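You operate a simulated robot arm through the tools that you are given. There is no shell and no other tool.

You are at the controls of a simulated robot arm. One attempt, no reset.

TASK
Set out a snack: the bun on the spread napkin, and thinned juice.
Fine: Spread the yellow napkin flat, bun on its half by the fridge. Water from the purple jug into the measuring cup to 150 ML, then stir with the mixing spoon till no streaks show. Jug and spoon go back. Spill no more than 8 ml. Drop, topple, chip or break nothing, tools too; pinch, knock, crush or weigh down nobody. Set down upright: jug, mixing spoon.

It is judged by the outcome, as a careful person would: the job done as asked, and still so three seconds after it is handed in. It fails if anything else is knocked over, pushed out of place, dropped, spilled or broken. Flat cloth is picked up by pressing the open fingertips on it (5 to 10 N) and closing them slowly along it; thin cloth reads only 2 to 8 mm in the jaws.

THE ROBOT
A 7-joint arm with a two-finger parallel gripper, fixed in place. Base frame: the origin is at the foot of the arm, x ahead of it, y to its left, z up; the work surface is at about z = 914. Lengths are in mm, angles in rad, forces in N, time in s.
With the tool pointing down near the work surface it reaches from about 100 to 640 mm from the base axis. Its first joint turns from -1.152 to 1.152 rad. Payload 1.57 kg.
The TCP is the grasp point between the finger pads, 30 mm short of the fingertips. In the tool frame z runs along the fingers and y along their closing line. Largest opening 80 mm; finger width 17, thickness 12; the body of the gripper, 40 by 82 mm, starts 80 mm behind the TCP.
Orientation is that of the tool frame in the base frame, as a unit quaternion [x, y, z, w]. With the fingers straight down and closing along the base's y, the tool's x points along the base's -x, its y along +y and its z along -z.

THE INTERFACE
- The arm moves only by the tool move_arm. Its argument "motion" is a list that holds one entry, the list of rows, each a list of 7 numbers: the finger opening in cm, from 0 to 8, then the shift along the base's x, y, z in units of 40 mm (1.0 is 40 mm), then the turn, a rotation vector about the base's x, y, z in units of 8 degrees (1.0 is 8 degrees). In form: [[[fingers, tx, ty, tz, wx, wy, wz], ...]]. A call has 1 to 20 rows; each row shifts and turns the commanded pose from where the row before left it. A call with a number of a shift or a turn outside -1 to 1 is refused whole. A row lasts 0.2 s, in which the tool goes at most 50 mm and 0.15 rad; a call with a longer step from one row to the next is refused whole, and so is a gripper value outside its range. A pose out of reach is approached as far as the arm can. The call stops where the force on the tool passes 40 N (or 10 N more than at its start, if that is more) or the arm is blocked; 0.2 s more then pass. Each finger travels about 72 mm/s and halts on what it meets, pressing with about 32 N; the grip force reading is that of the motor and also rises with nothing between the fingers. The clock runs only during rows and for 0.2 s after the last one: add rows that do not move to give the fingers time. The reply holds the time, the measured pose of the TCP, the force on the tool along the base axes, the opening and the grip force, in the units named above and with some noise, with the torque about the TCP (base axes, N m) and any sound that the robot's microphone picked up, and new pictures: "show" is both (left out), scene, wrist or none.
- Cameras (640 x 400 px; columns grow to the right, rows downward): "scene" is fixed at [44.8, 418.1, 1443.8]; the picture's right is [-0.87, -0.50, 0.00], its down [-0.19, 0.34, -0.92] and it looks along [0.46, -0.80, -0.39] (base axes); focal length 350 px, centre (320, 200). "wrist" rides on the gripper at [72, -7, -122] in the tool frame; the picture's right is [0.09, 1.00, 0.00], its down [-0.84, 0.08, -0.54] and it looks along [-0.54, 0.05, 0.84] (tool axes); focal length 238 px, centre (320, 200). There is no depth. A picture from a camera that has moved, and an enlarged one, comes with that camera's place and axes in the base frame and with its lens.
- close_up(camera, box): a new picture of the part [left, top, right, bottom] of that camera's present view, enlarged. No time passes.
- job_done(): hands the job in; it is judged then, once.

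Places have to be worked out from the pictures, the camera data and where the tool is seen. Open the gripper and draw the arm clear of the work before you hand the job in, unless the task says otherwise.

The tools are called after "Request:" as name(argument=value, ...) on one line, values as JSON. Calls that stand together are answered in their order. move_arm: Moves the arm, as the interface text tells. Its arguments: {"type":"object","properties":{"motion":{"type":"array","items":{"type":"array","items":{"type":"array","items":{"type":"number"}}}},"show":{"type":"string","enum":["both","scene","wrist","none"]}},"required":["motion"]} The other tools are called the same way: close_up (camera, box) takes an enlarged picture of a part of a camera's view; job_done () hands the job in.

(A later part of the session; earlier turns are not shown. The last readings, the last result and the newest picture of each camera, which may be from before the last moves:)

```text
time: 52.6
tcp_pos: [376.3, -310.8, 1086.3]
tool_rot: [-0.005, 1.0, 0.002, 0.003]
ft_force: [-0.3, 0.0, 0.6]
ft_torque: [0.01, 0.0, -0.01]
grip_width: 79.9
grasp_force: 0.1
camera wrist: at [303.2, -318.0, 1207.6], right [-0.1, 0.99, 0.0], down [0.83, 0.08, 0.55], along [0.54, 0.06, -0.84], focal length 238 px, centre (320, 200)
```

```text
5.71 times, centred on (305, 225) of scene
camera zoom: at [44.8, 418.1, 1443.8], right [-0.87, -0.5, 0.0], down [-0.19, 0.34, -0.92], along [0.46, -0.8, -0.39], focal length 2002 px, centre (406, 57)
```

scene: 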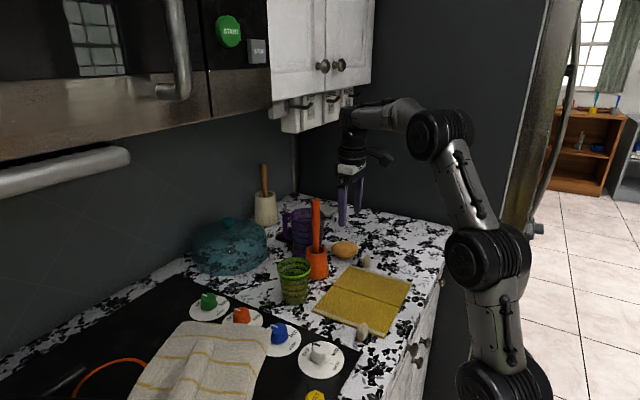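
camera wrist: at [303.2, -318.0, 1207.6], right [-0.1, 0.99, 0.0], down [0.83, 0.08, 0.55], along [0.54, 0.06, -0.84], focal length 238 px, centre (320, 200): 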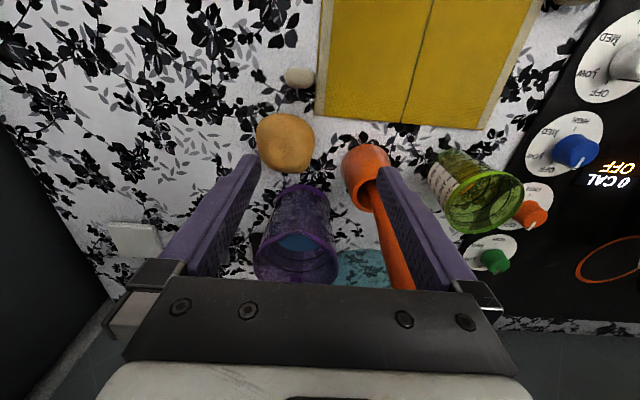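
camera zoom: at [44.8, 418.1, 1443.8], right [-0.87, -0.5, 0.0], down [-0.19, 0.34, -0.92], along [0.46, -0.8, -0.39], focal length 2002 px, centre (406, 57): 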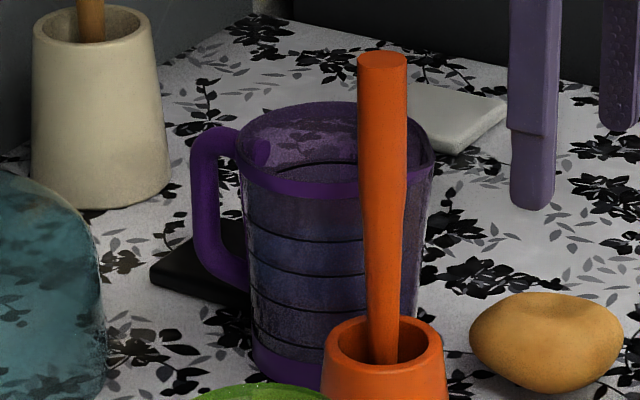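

The napkin is flat with its crease open. The bun's centre is about (403,-346.5), 68 mm wide along y; I line the open fingers up over it and go part way down to check the clearances.

Request:
move_arm(motion=[[[8, 0.33, -0.45, 0, 0, 0, 0], [8, 0.33, -0.44, 0, 0, 0, 0], [8, 0, 0, -0.6, 0, 0, 0], [8, 0, 0, -0.6, 0, 0, 0], [8, 0, 0, -0.5, 0, 0, 0], [8, 0, 0, 0, 0, 0, 0]]])

Request:
close_up(camera="wrist", box=[200, 100, 420, 260])

```text
time: 54.0
tcp_pos: [402.5, -345.9, 1019.2]
tool_rot: [-0.005, 1.0, 0.001, 0.003]
ft_force: [-0.4, -0.2, -0.6]
ft_torque: [-0.02, -0.03, 0.01]
grip_width: 80.0
grasp_force: 0.0
camera wrist: at [329.0, -352.9, 1139.3], right [-0.1, 0.99, 0.0], down [0.83, 0.09, 0.55], along [0.54, 0.06, -0.84], focal length 238 px, centre (320, 200)
```

scene: 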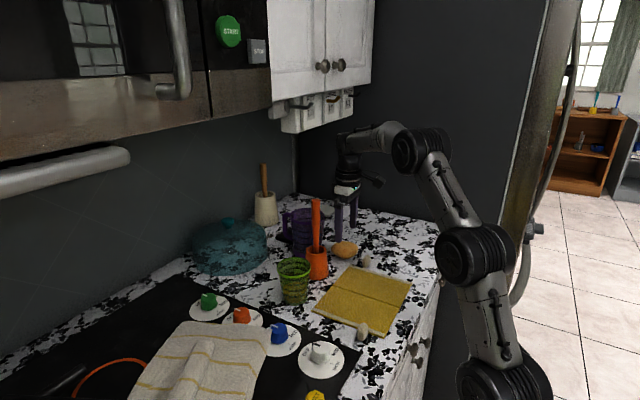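
wrist: 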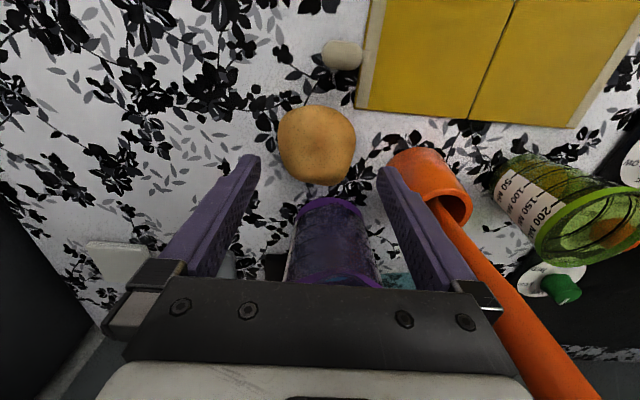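

```text
2.50 times, centred on (310, 180) of wrist
camera zoom: at [329.0, -352.9, 1139.3], right [-0.1, 0.99, 0.0], down [0.83, 0.09, 0.55], along [0.54, 0.06, -0.84], focal length 596 px, centre (345, 250)
```

zoom: 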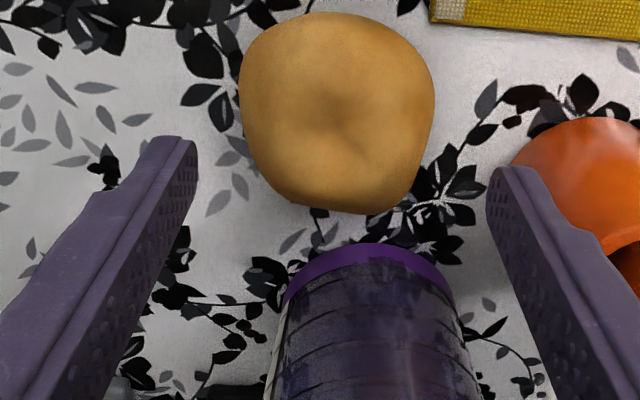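

The bun is centred between the fingers (about 5 mm spare each side), with pot and jug clear. I descend to z=950 and check the force.

Request:
move_arm(motion=[[[8, 0, -0.025, -0.6, 0, 0, 0], [8, 0, 0, -0.5, 0, 0, 0], [8, 0, 0, -0.4, 0, 0, 0], [8, 0, 0, -0.22, 0, 0, 0], [8, 0, 0, 0, 0, 0, 0]]])

Request:
close_up(camera="wrist", box=[200, 100, 420, 260])

```text
time: 55.2
tcp_pos: [402.4, -346.7, 950.9]
tool_rot: [-0.005, 1.0, 0.002, 0.004]
ft_force: [0.3, 1.2, 0.3]
ft_torque: [-0.03, 0.01, -0.02]
grip_width: 79.8
grasp_force: 0.1
camera wrist: at [329.5, -354.3, 1072.2], right [-0.1, 0.99, 0.0], down [0.83, 0.09, 0.55], along [0.54, 0.06, -0.84], focal length 238 px, centre (320, 200)
```

scene: 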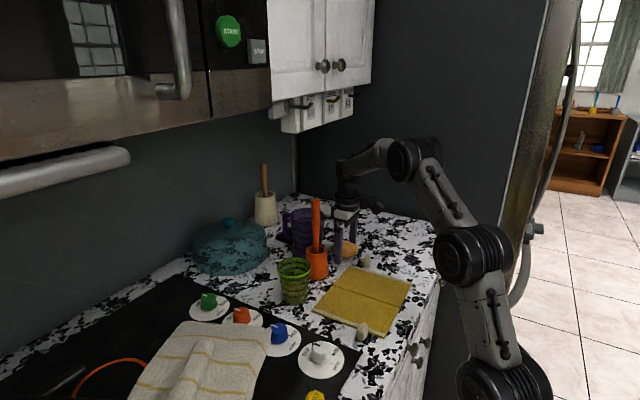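
wrist: 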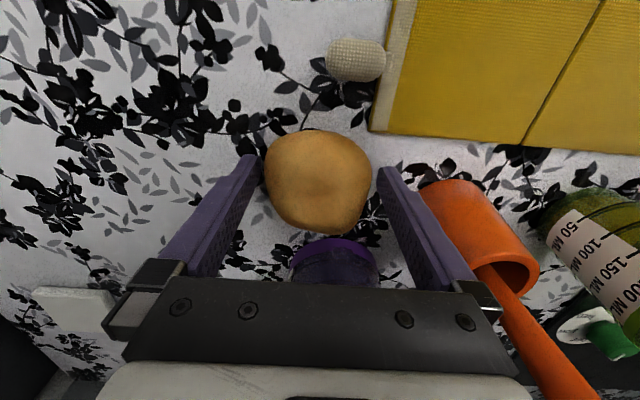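

```text
2.50 times, centred on (310, 180) of wrist
camera zoom: at [329.5, -354.3, 1072.2], right [-0.1, 0.99, 0.0], down [0.83, 0.09, 0.55], along [0.54, 0.06, -0.84], focal length 596 px, centre (345, 250)
```

zoom: 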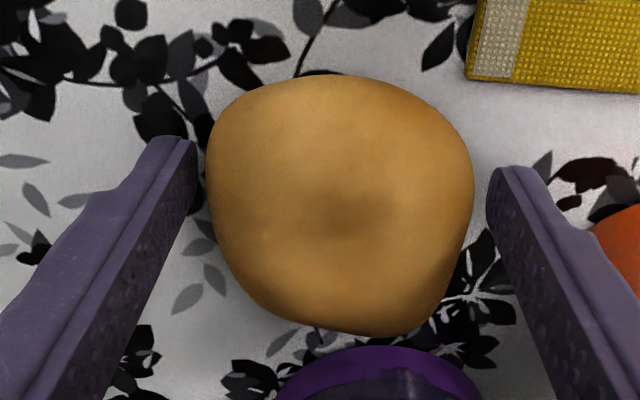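

The bun sits between the fingers untouched. I close in small steps, watching the grip force so as not to squash it.

Request:
move_arm(motion=[[[7.4, 0, 0, 0, 0, 0, 0], [7.0, 0, 0, 0, 0, 0, 0], [6.8, 0, 0, 0, 0, 0, 0], [6.7, 0, 0, 0, 0, 0, 0]]], show="wrist")

```text
time: 56.2
tcp_pos: [402.6, -346.2, 951.9]
tool_rot: [-0.005, 1.0, 0.001, 0.003]
ft_force: [-0.5, 0.3, -0.7]
ft_torque: [0.0, -0.02, 0.0]
grip_width: 68.6
grasp_force: 4.3
camera wrist: at [329.5, -354.4, 1072.5], right [-0.1, 0.99, 0.0], down [0.83, 0.09, 0.55], along [0.54, 0.06, -0.84], focal length 238 px, centre (320, 200)
```

wrist: 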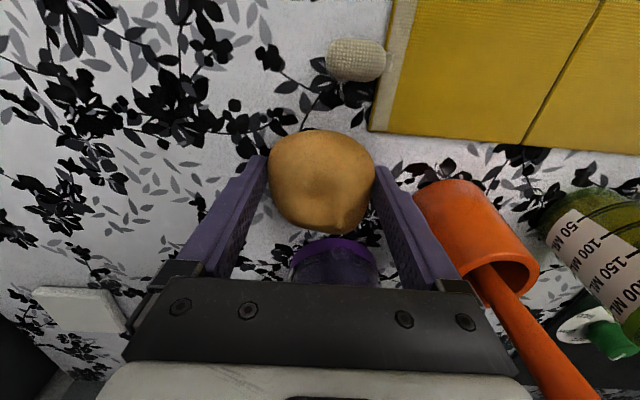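

Contact at 68.6 mm with 4 N; grip force follows the commanded opening, so I can hold gently. I tighten a little and lift slightly.

Request:
move_arm(motion=[[[6.5, 0, 0, 0, 0, 0, 0], [6.5, 0, 0, 0, 0, 0, 0], [6.5, 0, 0, 0.15, 0, 0, 0], [6.5, 0, 0, 0.4, 0, 0, 0], [6.5, 0, 0, 0.5, 0, 0, 0], [6.5, 0, 0, 0, 0, 0, 0]]])

```text
time: 57.6
tcp_pos: [403.9, -346.1, 992.6]
tool_rot: [-0.005, 1.0, 0.001, 0.004]
ft_force: [-0.3, 0.1, -0.8]
ft_torque: [0.01, 0.01, -0.01]
grip_width: 67.9
grasp_force: 31.6
camera wrist: at [329.9, -353.7, 1114.2], right [-0.1, 0.99, 0.0], down [0.83, 0.09, 0.55], along [0.54, 0.06, -0.84], focal length 238 px, centre (320, 200)
```

scene: 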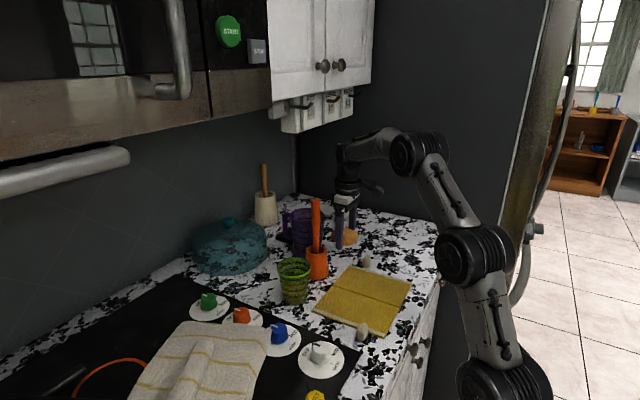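
wrist: 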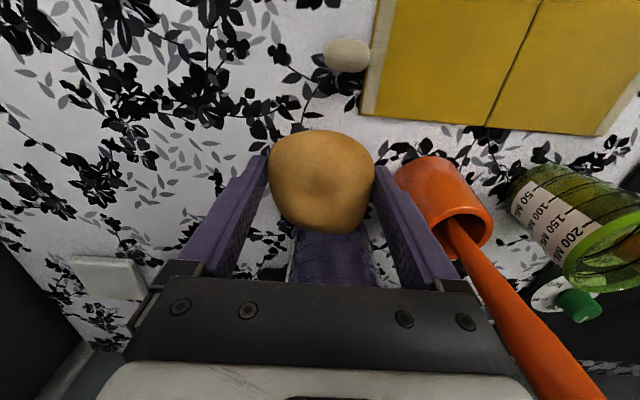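

The bun is held undeformed (67.9 mm) and lifted. The fridge half spans x 205–371, y -313 to -216, so I carry the bun to about (288,-264).

Request:
move_arm(motion=[[[6.5, -0.5, 0.2, 0.4, 0, 0, 0], [6.5, -0.6, 0.45, 0, 0, 0, 0], [6.5, -0.6, 0.5, 0, 0, 0, 0], [6.5, -0.6, 0.5, 0, 0, 0, 0], [6.5, -0.59, 0.4, 0, 0, 0, 0], [6.5, 0, 0, -0.4, 0, 0, 0], [6.5, 0, 0, -0.3, 0, 0, 0], [6.5, 0, 0, 0, 0, 0, 0]]])

Request:
close_up(camera="scene", box=[300, 225, 430, 345])

```text
time: 59.5
tcp_pos: [285.9, -264.8, 981.1]
tool_rot: [-0.006, 1.0, 0.002, 0.003]
ft_force: [-0.1, 0.0, -0.5]
ft_torque: [0.02, 0.01, 0.02]
grip_width: 67.8
grasp_force: 32.0
camera wrist: at [213.8, -272.4, 1101.8], right [-0.1, 0.99, 0.0], down [0.83, 0.09, 0.55], along [0.54, 0.06, -0.84], focal length 238 px, centre (320, 200)
```

scene: 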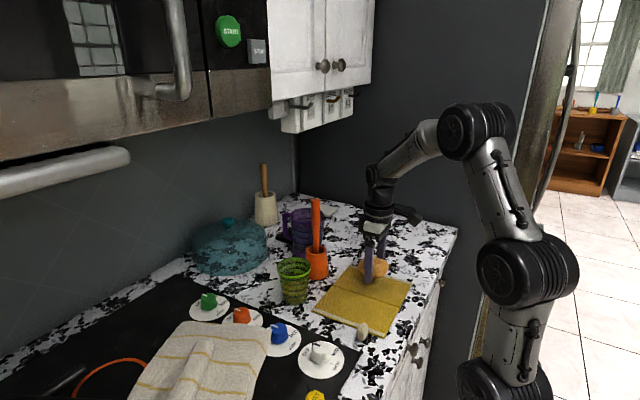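
wrist: 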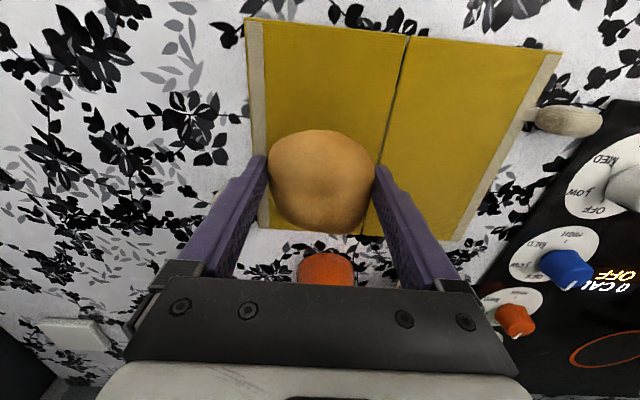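

```text
3.33 times, centred on (365, 285) of scene
camera zoom: at [44.8, 418.1, 1443.8], right [-0.87, -0.5, 0.0], down [-0.19, 0.34, -0.92], along [0.46, -0.8, -0.39], focal length 1168 px, centre (170, -83)
```

zoom: 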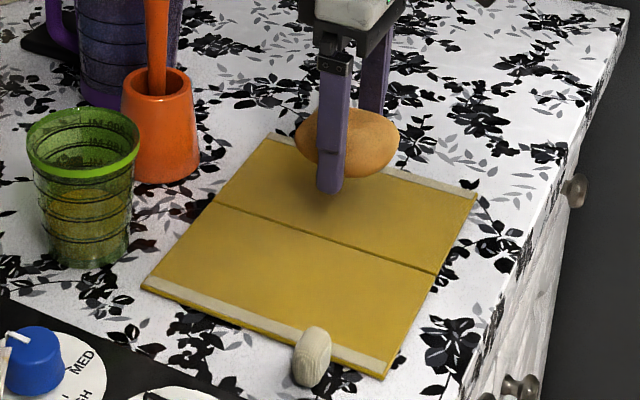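

The bun is over the middle of the fridge half. I lower it until it just touches the napkin.

Request:
move_arm(motion=[[[6.5, 0.04, 0, -0.3, 0, 0, 0], [6.5, 0, 0, -0.2, 0, 0, 0], [6.5, 0, 0, -0.1, 0, 0, 0], [6.5, 0, 0, 0, 0, 0, 0]]], show="none")

```text
time: 60.5
tcp_pos: [289.1, -265.4, 955.7]
tool_rot: [-0.006, 1.0, 0.002, 0.003]
ft_force: [0.1, 0.2, -1.0]
ft_torque: [0.01, -0.03, 0.06]
grip_width: 67.7
grasp_force: 31.8
```

No contact force yet at z=955.7; one more millimetre and I release, then open fully.

Request:
move_arm(motion=[[[6.5, 0, 0, -0.04, 0, 0, 0], [6.6, 0, 0, 0, 0, 0, 0], [6.8, 0, 0, 0, 0, 0, 0], [7.2, 0, 0, 0, 0, 0, 0], [8, 0, 0, 0, 0, 0, 0], [8, 0, 0, 0, 0, 0, 0], [8, 0, 0, 0.4, 0, 0, 0], [8, 0, 0, 0.8, 0, 0, 0], [8, 0, 0, 0.8, 0, 0, 0], [8, 0, 0, 0, 0, 0, 0]]])

Request:
close_up(camera="scene", box=[300, 225, 430, 345])

```text
time: 62.6
tcp_pos: [289.9, -264.4, 1035.1]
tool_rot: [-0.005, 1.0, 0.003, 0.003]
ft_force: [0.4, -0.4, -0.4]
ft_torque: [0.0, 0.0, -0.03]
grip_width: 80.1
grasp_force: 0.2
camera wrist: at [217.4, -272.4, 1156.8], right [-0.1, 0.99, 0.0], down [0.83, 0.09, 0.55], along [0.54, 0.06, -0.84], focal length 238 px, centre (320, 200)
```

scene: 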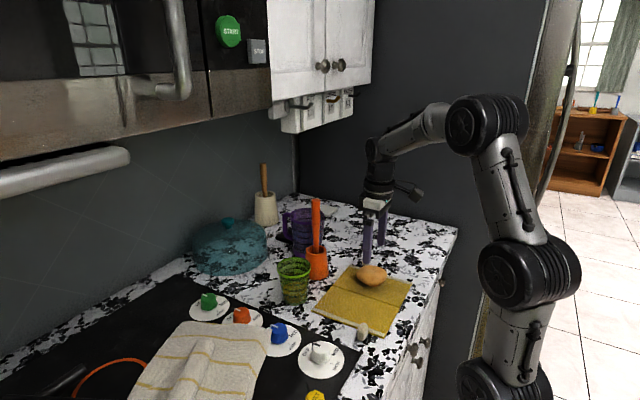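
wrist: 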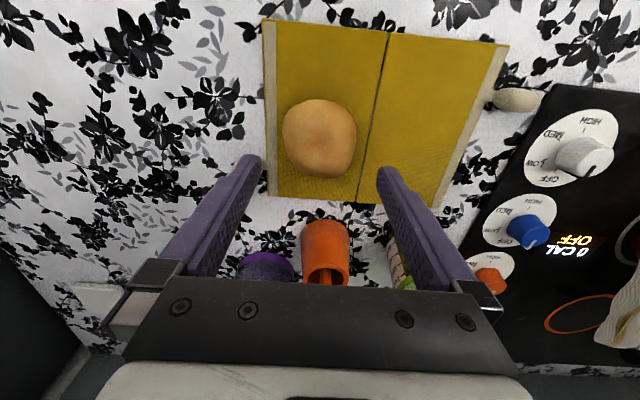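

```text
3.33 times, centred on (365, 285) of scene
camera zoom: at [44.8, 418.1, 1443.8], right [-0.87, -0.5, 0.0], down [-0.19, 0.34, -0.92], along [0.46, -0.8, -0.39], focal length 1168 px, centre (170, -83)
```

zoom: 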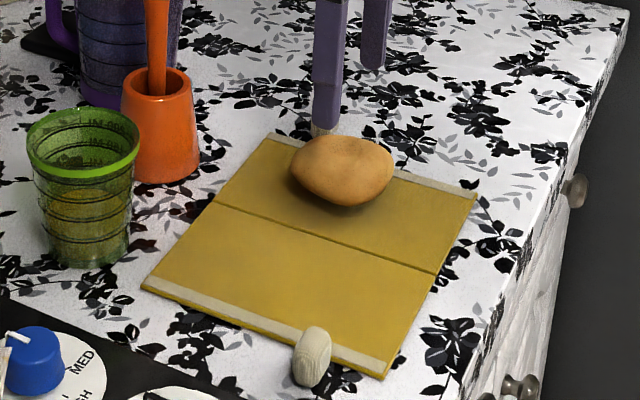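

The bun rests on the fridge half of the flat napkin. Now the cup: I tilt the tool forward and bring the wrist camera low on the robot's side of the cup to read its level and scale from the side.

Request:
move_arm(motion=[[[8, 0.2, 0.6, 0.5, 0, 0, 0], [8, 0.2, 0.7, 0.2, 0, -1, 0], [8, 0.2, 0.7, 0, 0, -1, 0], [8, 0.2, 0.7, 0, 0, -1, 0], [8, 0.1, 0.6, 0, 0, -1, 0], [8, 0.1, 0.38, 0, 0, -1, 0], [8, 0, 0, -0.5, 0, -0.6, 0], [8, 0, 0, -0.5, 0, 0, 0], [8, 0, 0, 0, 0, 0, 0]]])

```text
time: 64.7
tcp_pos: [330.4, -116.2, 1022.5]
tool_rot: [-0.005, 0.923, -0.002, 0.385]
ft_force: [-0.2, 0.7, 0.2]
ft_torque: [-0.02, -0.01, 0.03]
grip_width: 79.9
grasp_force: 0.2
camera wrist: at [192.1, -124.6, 1057.1], right [-0.07, 0.99, -0.07], down [0.2, 0.09, 0.98], along [0.98, 0.06, -0.21], focal length 238 px, centre (320, 200)
```

scene: 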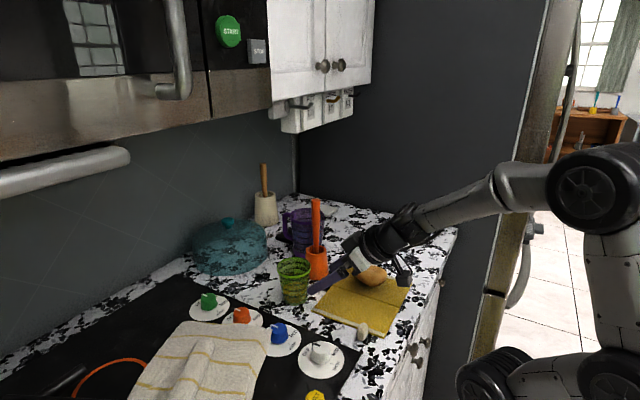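
wrist: 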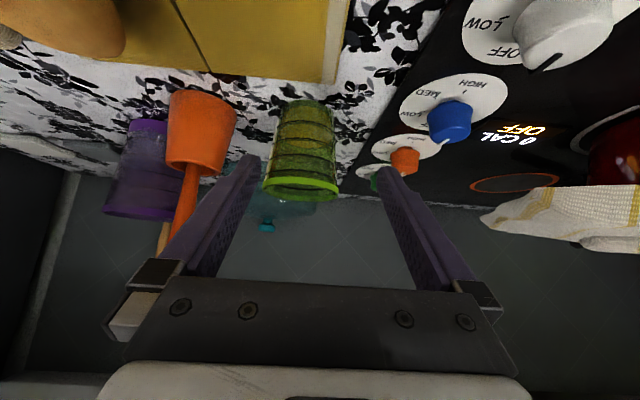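

Request:
close_up(camera="wrist", box=[255, 90, 351, 210])

Request:
close_up(camera="scene", box=[270, 248, 322, 308])

Request:
close_up(camera="wrist", box=[95, 80, 255, 260])

```text
3.33 times, centred on (303, 150) of wrist
camera zoom: at [192.1, -124.6, 1057.1], right [-0.07, 0.99, -0.07], down [0.2, 0.09, 0.98], along [0.98, 0.06, -0.21], focal length 794 px, centre (377, 367)
```

zoom: 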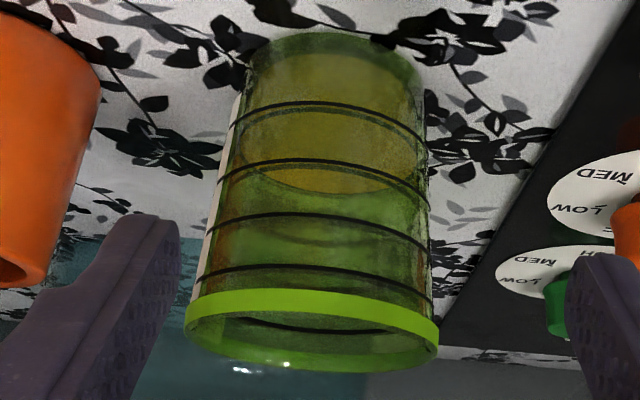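

```text
6.67 times, centred on (296, 278) of scene
camera zoom: at [44.8, 418.1, 1443.8], right [-0.87, -0.5, 0.0], down [-0.19, 0.34, -0.92], along [0.46, -0.8, -0.39], focal length 2336 px, centre (480, -320)
```

zoom: 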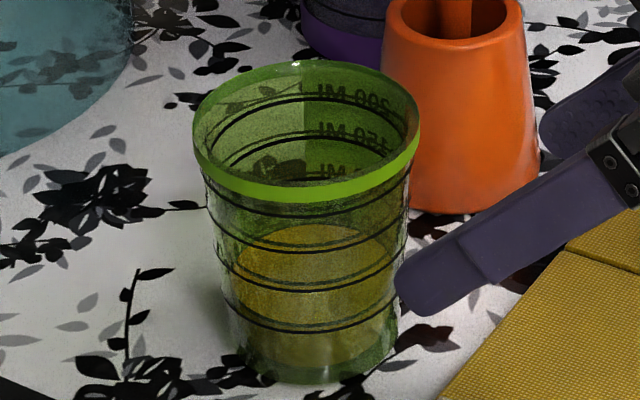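

```text
2.22 times, centred on (175, 170) of wrist
camera zoom: at [192.1, -124.6, 1057.1], right [-0.07, 0.99, -0.07], down [0.2, 0.09, 0.98], along [0.98, 0.06, -0.21], focal length 530 px, centre (642, 267)
```

zoom: 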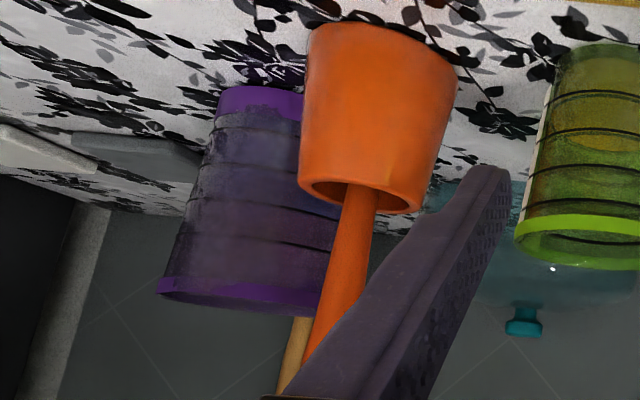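

The cup's level is at about the 50 ML ring (surface z≈938), so roughly 100 ml of water is needed to reach the 150 ring (z≈973). Now I raise the arm clear, bring the tool upright and look at the jug and its handle from above.

Request:
move_arm(motion=[[[6, -0.3, 0, 1, 0, 0, 0], [4, 0, 0, 1, 0, 0, 0], [4, 0, 0, 1, 0, 1, 0], [4, 0, 0, 1, 0, 1, 0], [4, 0.2, -0.3, 0.2, 0, 1, 0], [4, 0.3, -0.6, 0, 0, 1, 0], [4, 0.4, -0.6, 0, 0, 1, 0], [4, 0.4, -0.7, 0, 0, 0.6, 0], [4, 0.5, -0.7, 0, 0, 0, 0], [4, 0.5, -0.7, 0, 0, 0, 0], [4, 0.5, -0.7, 0, 0, 0, 0], [4, 0.5, -0.7, 0, 0, 0, 0], [4, 0.3, 0, 0, 0, 0, 0], [4, 0, 0, 0, 0, 0, 0]]])

```text
time: 67.7
tcp_pos: [446.9, -307.6, 1181.8]
tool_rot: [-0.006, 1.0, -0.001, 0.008]
ft_force: [0.4, 0.0, 0.1]
ft_torque: [0.0, 0.0, 0.03]
grip_width: 40.2
grasp_force: 0.0
out of reach, approached as far as the arm can: row 12, 13
camera wrist: at [372.3, -315.4, 1302.6], right [-0.1, 0.99, -0.01], down [0.83, 0.09, 0.55], along [0.55, 0.05, -0.83], focal length 238 px, centre (320, 200)
```

scene: 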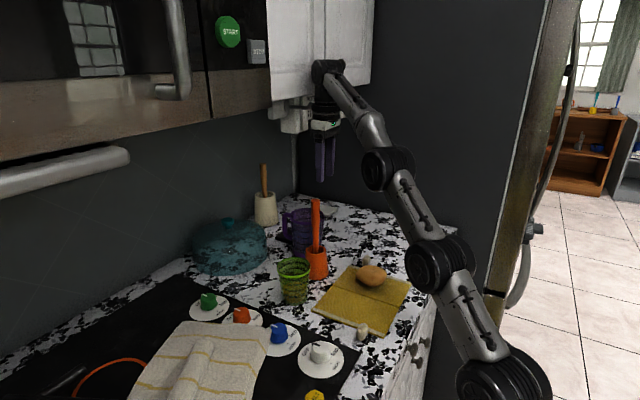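
wrist: 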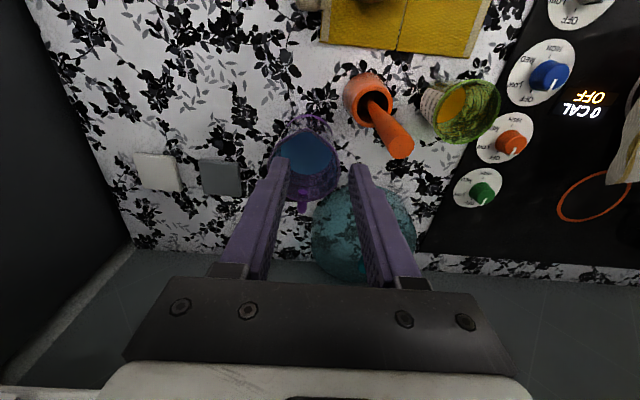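

The arm's reach at this height ends near 540 mm, but the jug, handle and pot are well in view. I enlarge the jug here to measure its handle and water level.

Request:
close_up(camera="wrist", box=[250, 100, 350, 220])

Request:
close_up(camera="wrist", box=[320, 60, 520, 180])

Request:
close_up(camera="scene", box=[270, 195, 340, 265])

```text
3.33 times, centred on (300, 160) of wrist
camera zoom: at [372.3, -315.4, 1302.6], right [-0.1, 0.99, -0.01], down [0.83, 0.09, 0.55], along [0.55, 0.05, -0.83], focal length 794 px, centre (387, 333)
```

zoom: 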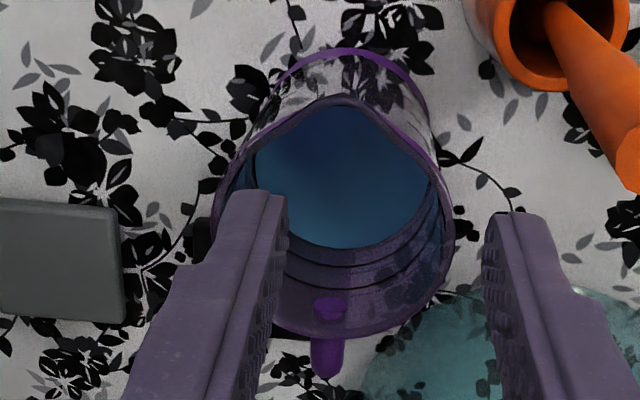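

```text
3.20 times, centred on (420, 120) of wrist
camera zoom: at [372.3, -315.4, 1302.6], right [-0.1, 0.99, -0.01], down [0.83, 0.09, 0.55], along [0.55, 0.05, -0.83], focal length 763 px, centre (0, 456)
```

zoom: 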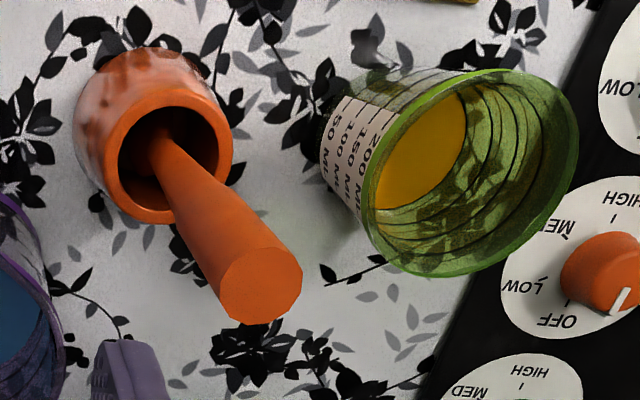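

```text
5.71 times, centred on (305, 230) of scene
camera zoom: at [43.3, 418.7, 1443.7], right [-0.87, -0.5, 0.0], down [-0.19, 0.34, -0.92], along [0.46, -0.8, -0.39], focal length 2002 px, centre (406, 29)
```

zoom: 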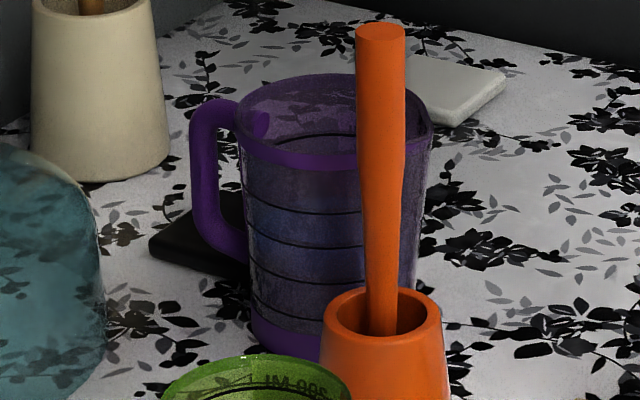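

The handle's vertical bar is at about (588,-322), z 956–1003, the spout points toward -x (tip x≈458), and the water stands near z≈951 (roughly 160–200 ml). I open a little, tilt the tool 16° outward to gain reach, and come down toward the handle from above.

Request:
move_arm(motion=[[[4, 0, 0, -0.5, 0, -1, 0], [4, 0, 0, -0.5, 0, -1, 0], [4, 0, 0, -0.3, 0, 0, 0], [4, 0, 0, 0, 0, 0, 0]]])

```text
time: 68.7
tcp_pos: [447.4, -308.4, 1126.7]
tool_rot: [-0.006, 0.99, 0.001, 0.141]
ft_force: [0.3, 0.1, -0.2]
ft_torque: [0.01, 0.01, -0.03]
grip_width: 39.8
grasp_force: 0.0
camera wrist: at [343.6, -316.6, 1222.2], right [-0.1, 0.99, -0.03], down [0.65, 0.09, 0.76], along [0.75, 0.06, -0.65], focal length 238 px, centre (320, 200)
```

scene: 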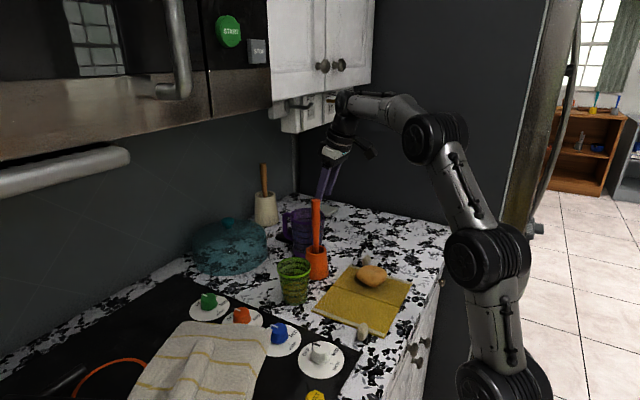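
wrist: 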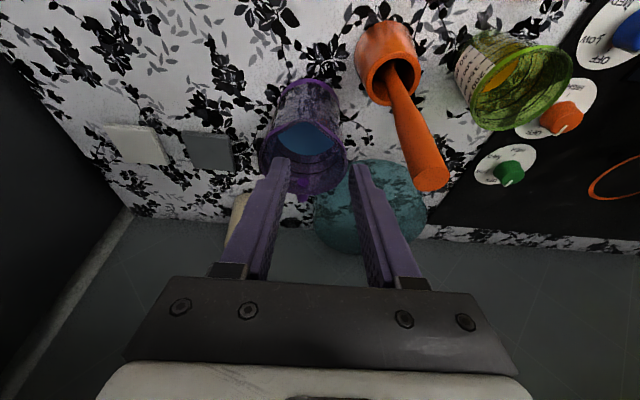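

The tool is tilted and in reach here. I move outward over the jug to a point in line with the handle, keeping the fingertips above the rim.

Request:
move_arm(motion=[[[4, 0.7, -0.08, -0.35, 0, 0, 0], [4, 0.75, -0.09, -0.4, 0, 0, 0], [4, 0.75, -0.09, -0.4, 0, 0, 0], [4, 0.7, -0.09, -0.4, 0, 0, 0], [4, 0, 0, 0, 0, 0, 0]]])

Request:
close_up(camera="scene", box=[260, 160, 360, 260])

Request:
close_up(camera="wrist", box=[220, 100, 420, 280])

```text
time: 69.8
tcp_pos: [546.2, -321.7, 1072.2]
tool_rot: [-0.002, 0.991, 0.003, 0.136]
ft_force: [0.8, -1.0, -0.4]
ft_torque: [-0.01, -0.01, 0.01]
grip_width: 39.8
grasp_force: 0.1
camera wrist: at [443.3, -328.8, 1170.6], right [-0.09, 1.0, -0.02], down [0.66, 0.08, 0.75], along [0.75, 0.06, -0.66], focal length 238 px, centre (320, 200)
```

scene: 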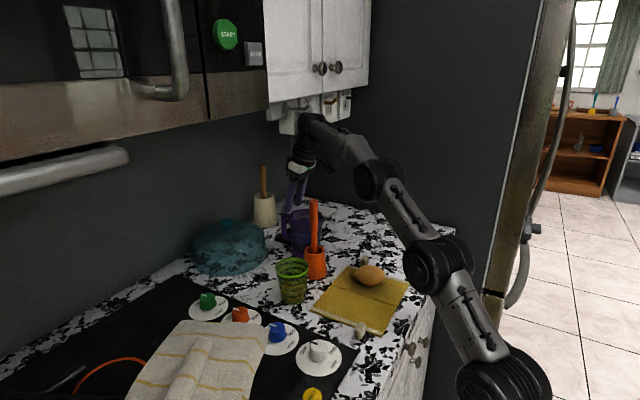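
wrist: 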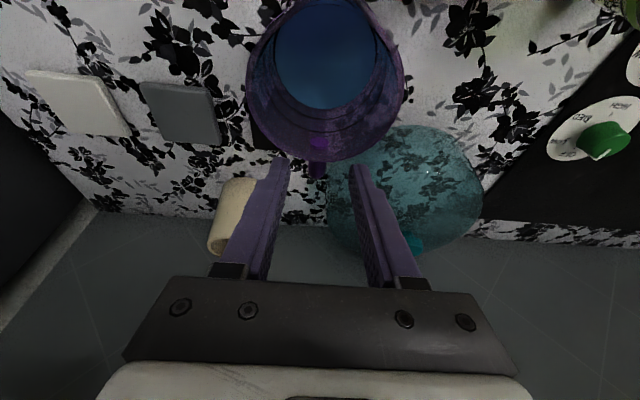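

```text
4.00 times, centred on (310, 210) of scene
camera zoom: at [33.7, 423.4, 1442.5], right [-0.87, -0.5, -0.01], down [-0.18, 0.33, -0.92], along [0.46, -0.8, -0.38], focal length 1402 px, centre (360, 160)
```

zoom: 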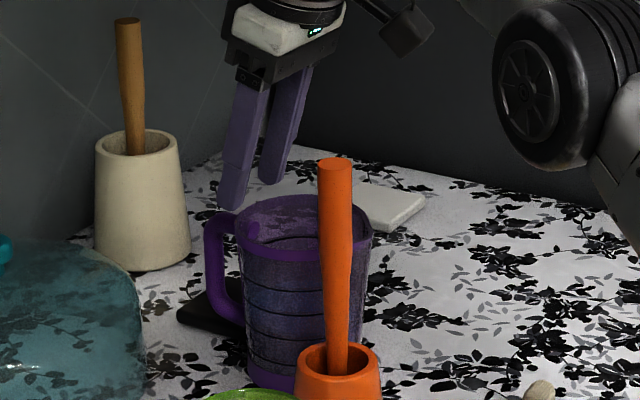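

```text
2.22 times, centred on (320, 190) of wrist
camera zoom: at [443.3, -328.8, 1170.6], right [-0.09, 1.0, -0.02], down [0.66, 0.08, 0.75], along [0.75, 0.06, -0.66], focal length 530 px, centre (320, 222)
```

zoom: 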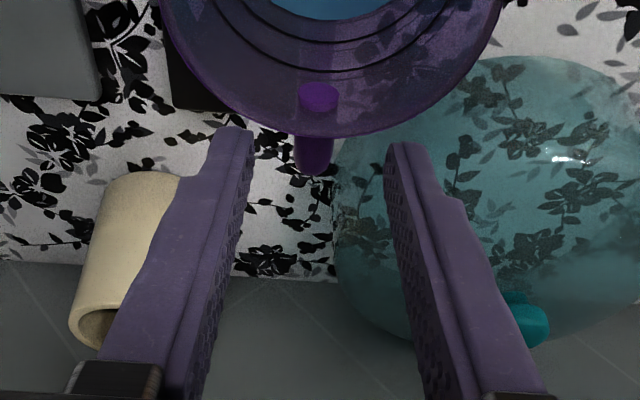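

The handle lies straight ahead between the fingers. The arm lags its command by some mm, so I wait a moment and read the pose again.

Request:
move_arm(motion=[[[4, 0, 0, 0, 0, 0, 0], [4, 0, 0, 0, 0, 0, 0], [4, 0, 0, 0, 0, 0, 0]]], show="wrist")

```text
time: 70.7
tcp_pos: [546.9, -320.8, 1072.2]
tool_rot: [-0.002, 0.99, 0.003, 0.138]
ft_force: [-0.3, 0.0, -1.0]
ft_torque: [0.0, 0.01, 0.02]
grip_width: 40.0
grasp_force: 0.1
camera wrist: at [443.3, -329.0, 1170.6], right [-0.09, 1.0, -0.02], down [0.66, 0.08, 0.75], along [0.75, 0.06, -0.66], focal length 238 px, centre (320, 200)
```

wrist: 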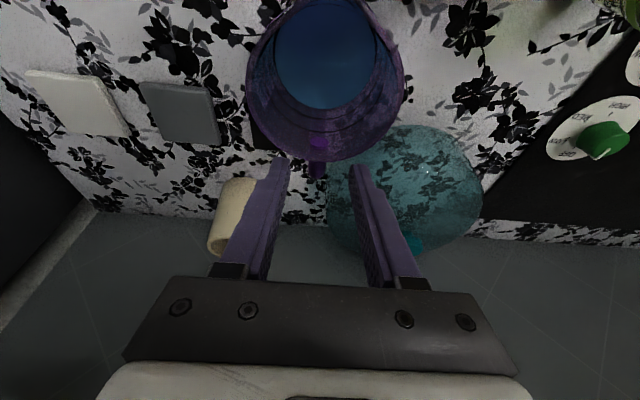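

The reach limit is about here for this tilt; I tilt a little more (22°) to gain the few missing mm and step to the pre-grasp point in line with the handle.

Request:
move_arm(motion=[[[4, 0.1, 0, -0.3, 0, -0.8, 0], [4, 0.35, -0.02, -0.12, 0, 0, 0], [4, 0, 0, 0, 0, 0, 0], [4, 0, 0, 0, 0, 0, 0]]])

Request:
close_up(camera="scene", box=[260, 160, 360, 260])

Request:
close_up(camera="wrist", box=[220, 80, 420, 240])

```text
time: 71.7
tcp_pos: [580.8, -322.5, 1043.9]
tool_rot: [-0.006, 0.981, 0.002, 0.195]
ft_force: [0.6, 0.1, -0.5]
ft_torque: [-0.01, 0.01, -0.01]
grip_width: 40.1
grasp_force: 0.1
camera wrist: at [467.9, -331.0, 1128.3], right [-0.1, 0.99, -0.03], down [0.56, 0.08, 0.82], along [0.82, 0.06, -0.57], focal length 238 px, centre (320, 200)
```

scene: 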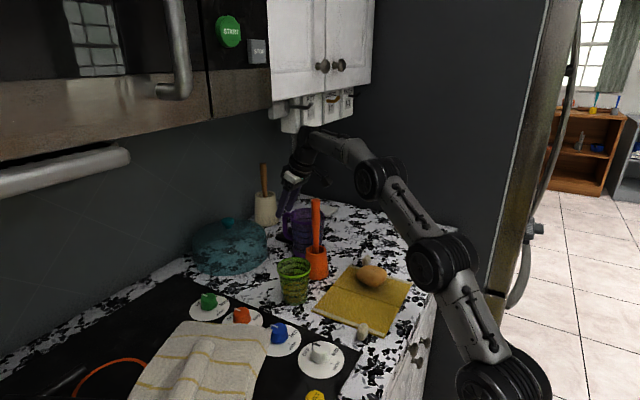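
wrist: 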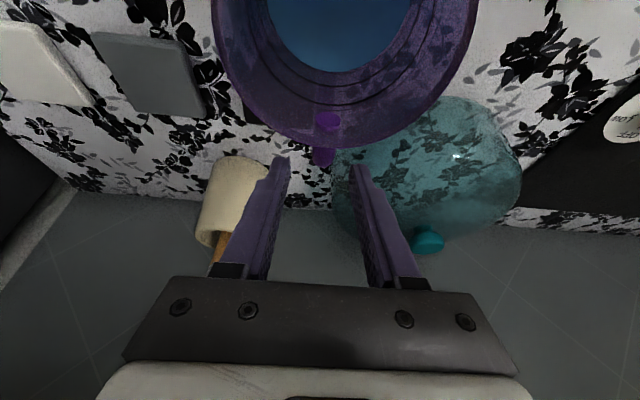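

```text
4.00 times, centred on (310, 210) of scene
camera zoom: at [44.5, 418.4, 1443.7], right [-0.87, -0.5, 0.0], down [-0.19, 0.34, -0.92], along [0.46, -0.8, -0.39], focal length 1402 px, centre (360, 160)
```

zoom: 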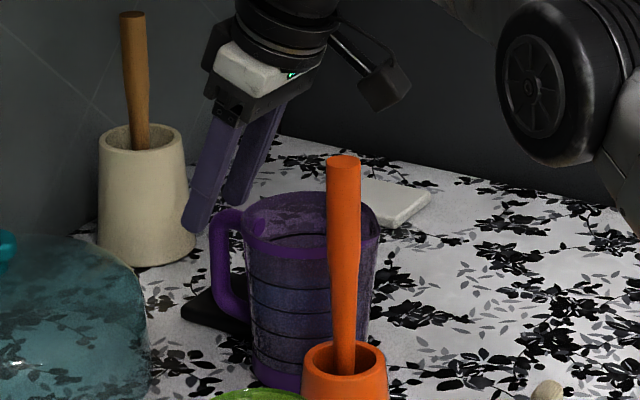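

```text
2.50 times, centred on (320, 160) of wrist
camera zoom: at [467.9, -331.0, 1128.3], right [-0.1, 0.99, -0.03], down [0.56, 0.08, 0.82], along [0.82, 0.06, -0.57], focal length 596 px, centre (320, 300)
```

zoom: 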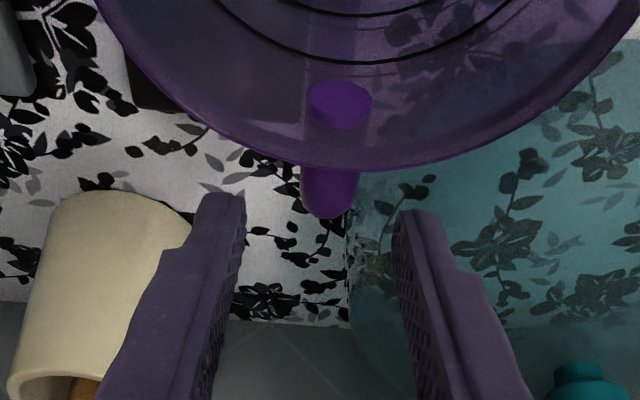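

The handle is straight ahead, its bar around (591,-319.5), about 3 mm to the +y side of the finger midline. I correct that and descend along it with the fingers open.

Request:
move_arm(motion=[[[4, 0.05, 0.068, -0.2, 0, 0, 0], [4, 0.07, 0, -0.3, 0, 0, 0], [4, 0.07, 0, -0.3, 0, 0, 0], [4, 0.06, 0, -0.25, 0, 0, 0], [4, 0, 0, 0, 0, 0, 0], [4, 0, 0, 0, 0, 0, 0]]])

Request:
close_up(camera="scene", box=[260, 160, 360, 260])

Request:
close_up(camera="wrist", box=[220, 80, 420, 240])

```text
time: 73.0
tcp_pos: [590.9, -319.1, 1003.5]
tool_rot: [-0.006, 0.98, 0.0, 0.197]
ft_force: [0.7, 0.4, 0.0]
ft_torque: [0.02, 0.01, 0.02]
grip_width: 39.9
grasp_force: 0.1
camera wrist: at [477.3, -328.3, 1089.0], right [-0.1, 0.99, -0.04], down [0.56, 0.09, 0.82], along [0.82, 0.06, -0.57], focal length 238 px, centre (320, 200)
```

scene: 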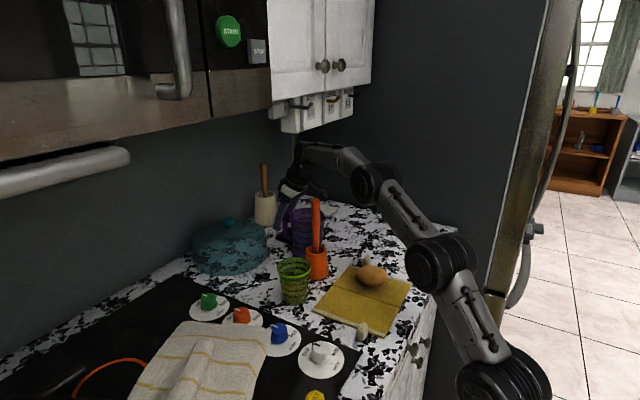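
wrist: 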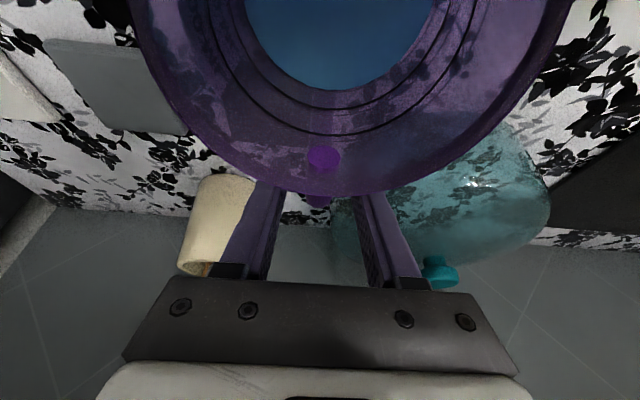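

```text
4.00 times, centred on (310, 210) of scene
camera zoom: at [44.8, 418.1, 1443.8], right [-0.87, -0.5, 0.0], down [-0.19, 0.34, -0.92], along [0.46, -0.8, -0.39], focal length 1402 px, centre (360, 160)
```

zoom: 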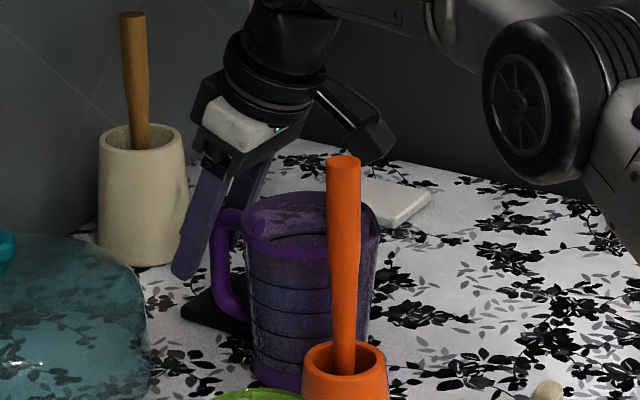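

```text
2.50 times, centred on (320, 160) of wrist
camera zoom: at [477.3, -328.3, 1089.0], right [-0.1, 0.99, -0.04], down [0.56, 0.09, 0.82], along [0.82, 0.06, -0.57], focal length 596 px, centre (320, 300)
```

zoom: 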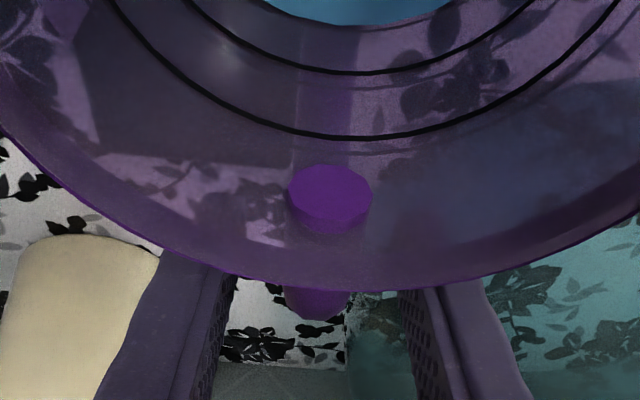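

The fingers straddle the handle bar, centred, with the rim clear. I go 10 mm lower for a better hold and close on the bar.

Request:
move_arm(motion=[[[4, 0.02, 0, -0.15, 0, 0, 0], [4, 0, 0, -0.12, 0, 0, 0], [3, 0, 0, 0, 0, 0, 0], [2.2, 0, 0, 0, 0, 0, 0], [1.6, 0, 0, 0, 0, 0, 0], [1.3, 0, 0, 0, 0, 0, 0], [1.3, 0, 0, 0, 0, 0, 0]]])

Request:
close_up(camera="scene", box=[260, 160, 360, 260])

```text
time: 74.7
tcp_pos: [592.2, -321.0, 994.8]
tool_rot: [-0.006, 0.98, 0.001, 0.197]
ft_force: [0.3, -0.7, -0.2]
ft_torque: [0.04, -0.09, 0.0]
grip_width: 16.8
grasp_force: 32.0
camera wrist: at [478.8, -328.4, 1078.1], right [-0.1, 0.99, -0.04], down [0.56, 0.09, 0.82], along [0.82, 0.06, -0.57], focal length 238 px, centre (320, 200)
```

scene: 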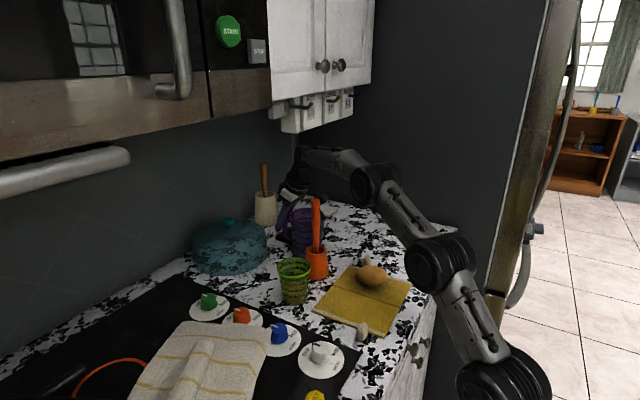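
wrist: 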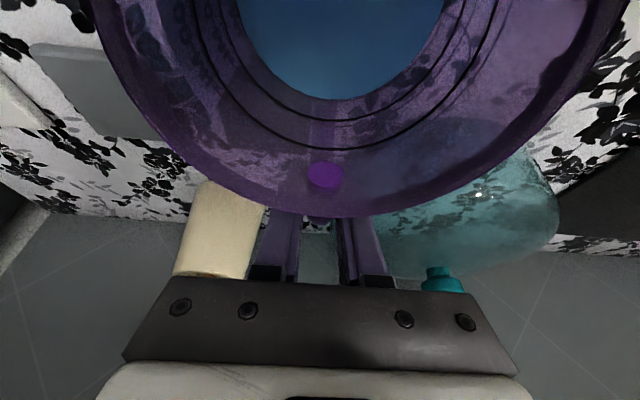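

```text
4.00 times, centred on (310, 210) of scene
camera zoom: at [44.8, 418.1, 1443.8], right [-0.87, -0.5, 0.0], down [-0.19, 0.34, -0.92], along [0.46, -0.8, -0.39], focal length 1402 px, centre (360, 160)
```

zoom: 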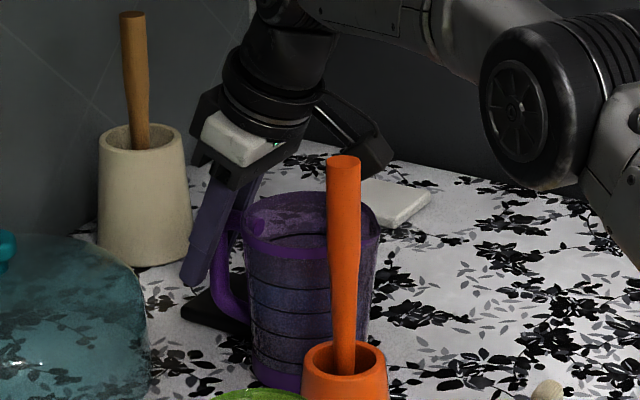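

The handle is held at 16.8 mm with full force. I lift the jug slowly by about 25 mm, easing inward slightly for reach, and check it hangs level.

Request:
move_arm(motion=[[[0.8, 0, 0, 0, 0, 0, 0], [0.8, -0.01, 0, 0.05, 0, 0, 0], [0.8, -0.03, 0, 0.1, 0, 0, 0], [0.8, -0.05, 0, 0.15, 0, 0, 0], [0.8, -0.05, 0, 0.15, 0, 0, 0], [0.8, -0.04, 0, 0.1, 0, 0, 0], [0.8, -0.01, 0, 0.05, 0, 0, 0], [0.8, 0, 0, 0, 0, 0, 0]]])

Request:
close_up(camera="scene", box=[260, 160, 360, 260])

```text
time: 76.5
tcp_pos: [584.6, -319.8, 1019.1]
tool_rot: [-0.005, 0.98, 0.0, 0.198]
ft_force: [0.3, -0.4, -2.8]
ft_torque: [0.02, -0.2, -0.01]
grip_width: 16.6
grasp_force: 31.9
camera wrist: at [470.8, -328.1, 1102.8], right [-0.1, 0.99, -0.04], down [0.56, 0.09, 0.82], along [0.82, 0.06, -0.57], focal length 238 px, centre (320, 200)
```

scene: 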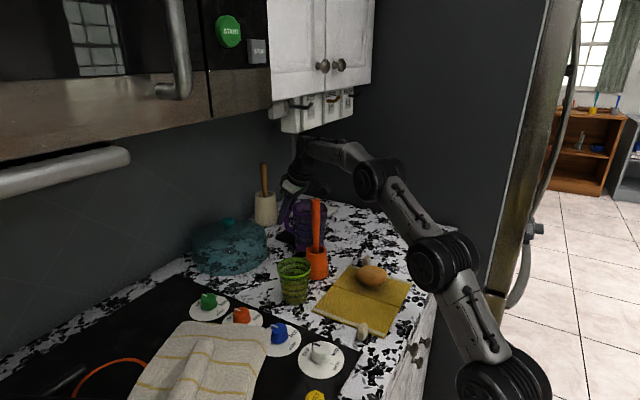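
wrist: 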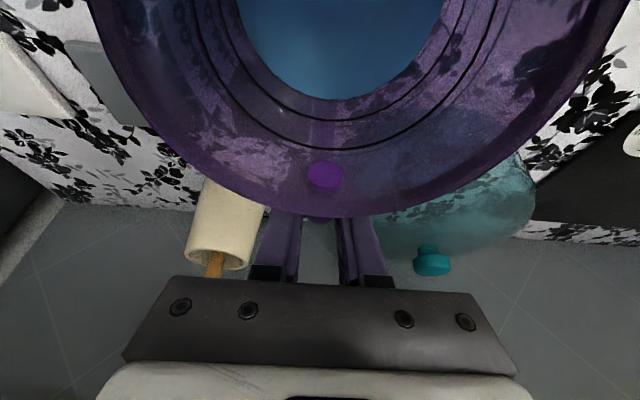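

```text
4.00 times, centred on (310, 210) of scene
camera zoom: at [44.9, 418.0, 1443.8], right [-0.87, -0.5, 0.0], down [-0.19, 0.34, -0.92], along [0.46, -0.8, -0.39], focal length 1402 px, centre (360, 160)
```

zoom: 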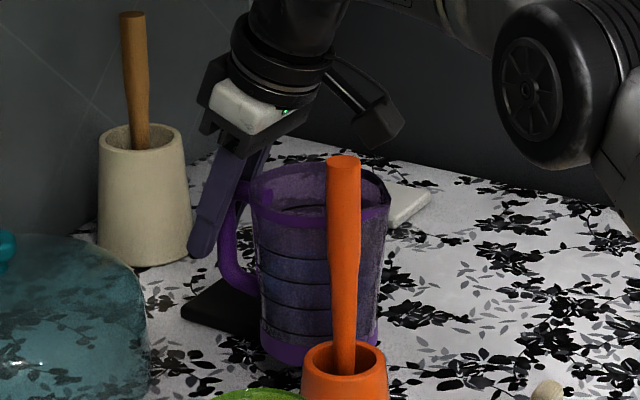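

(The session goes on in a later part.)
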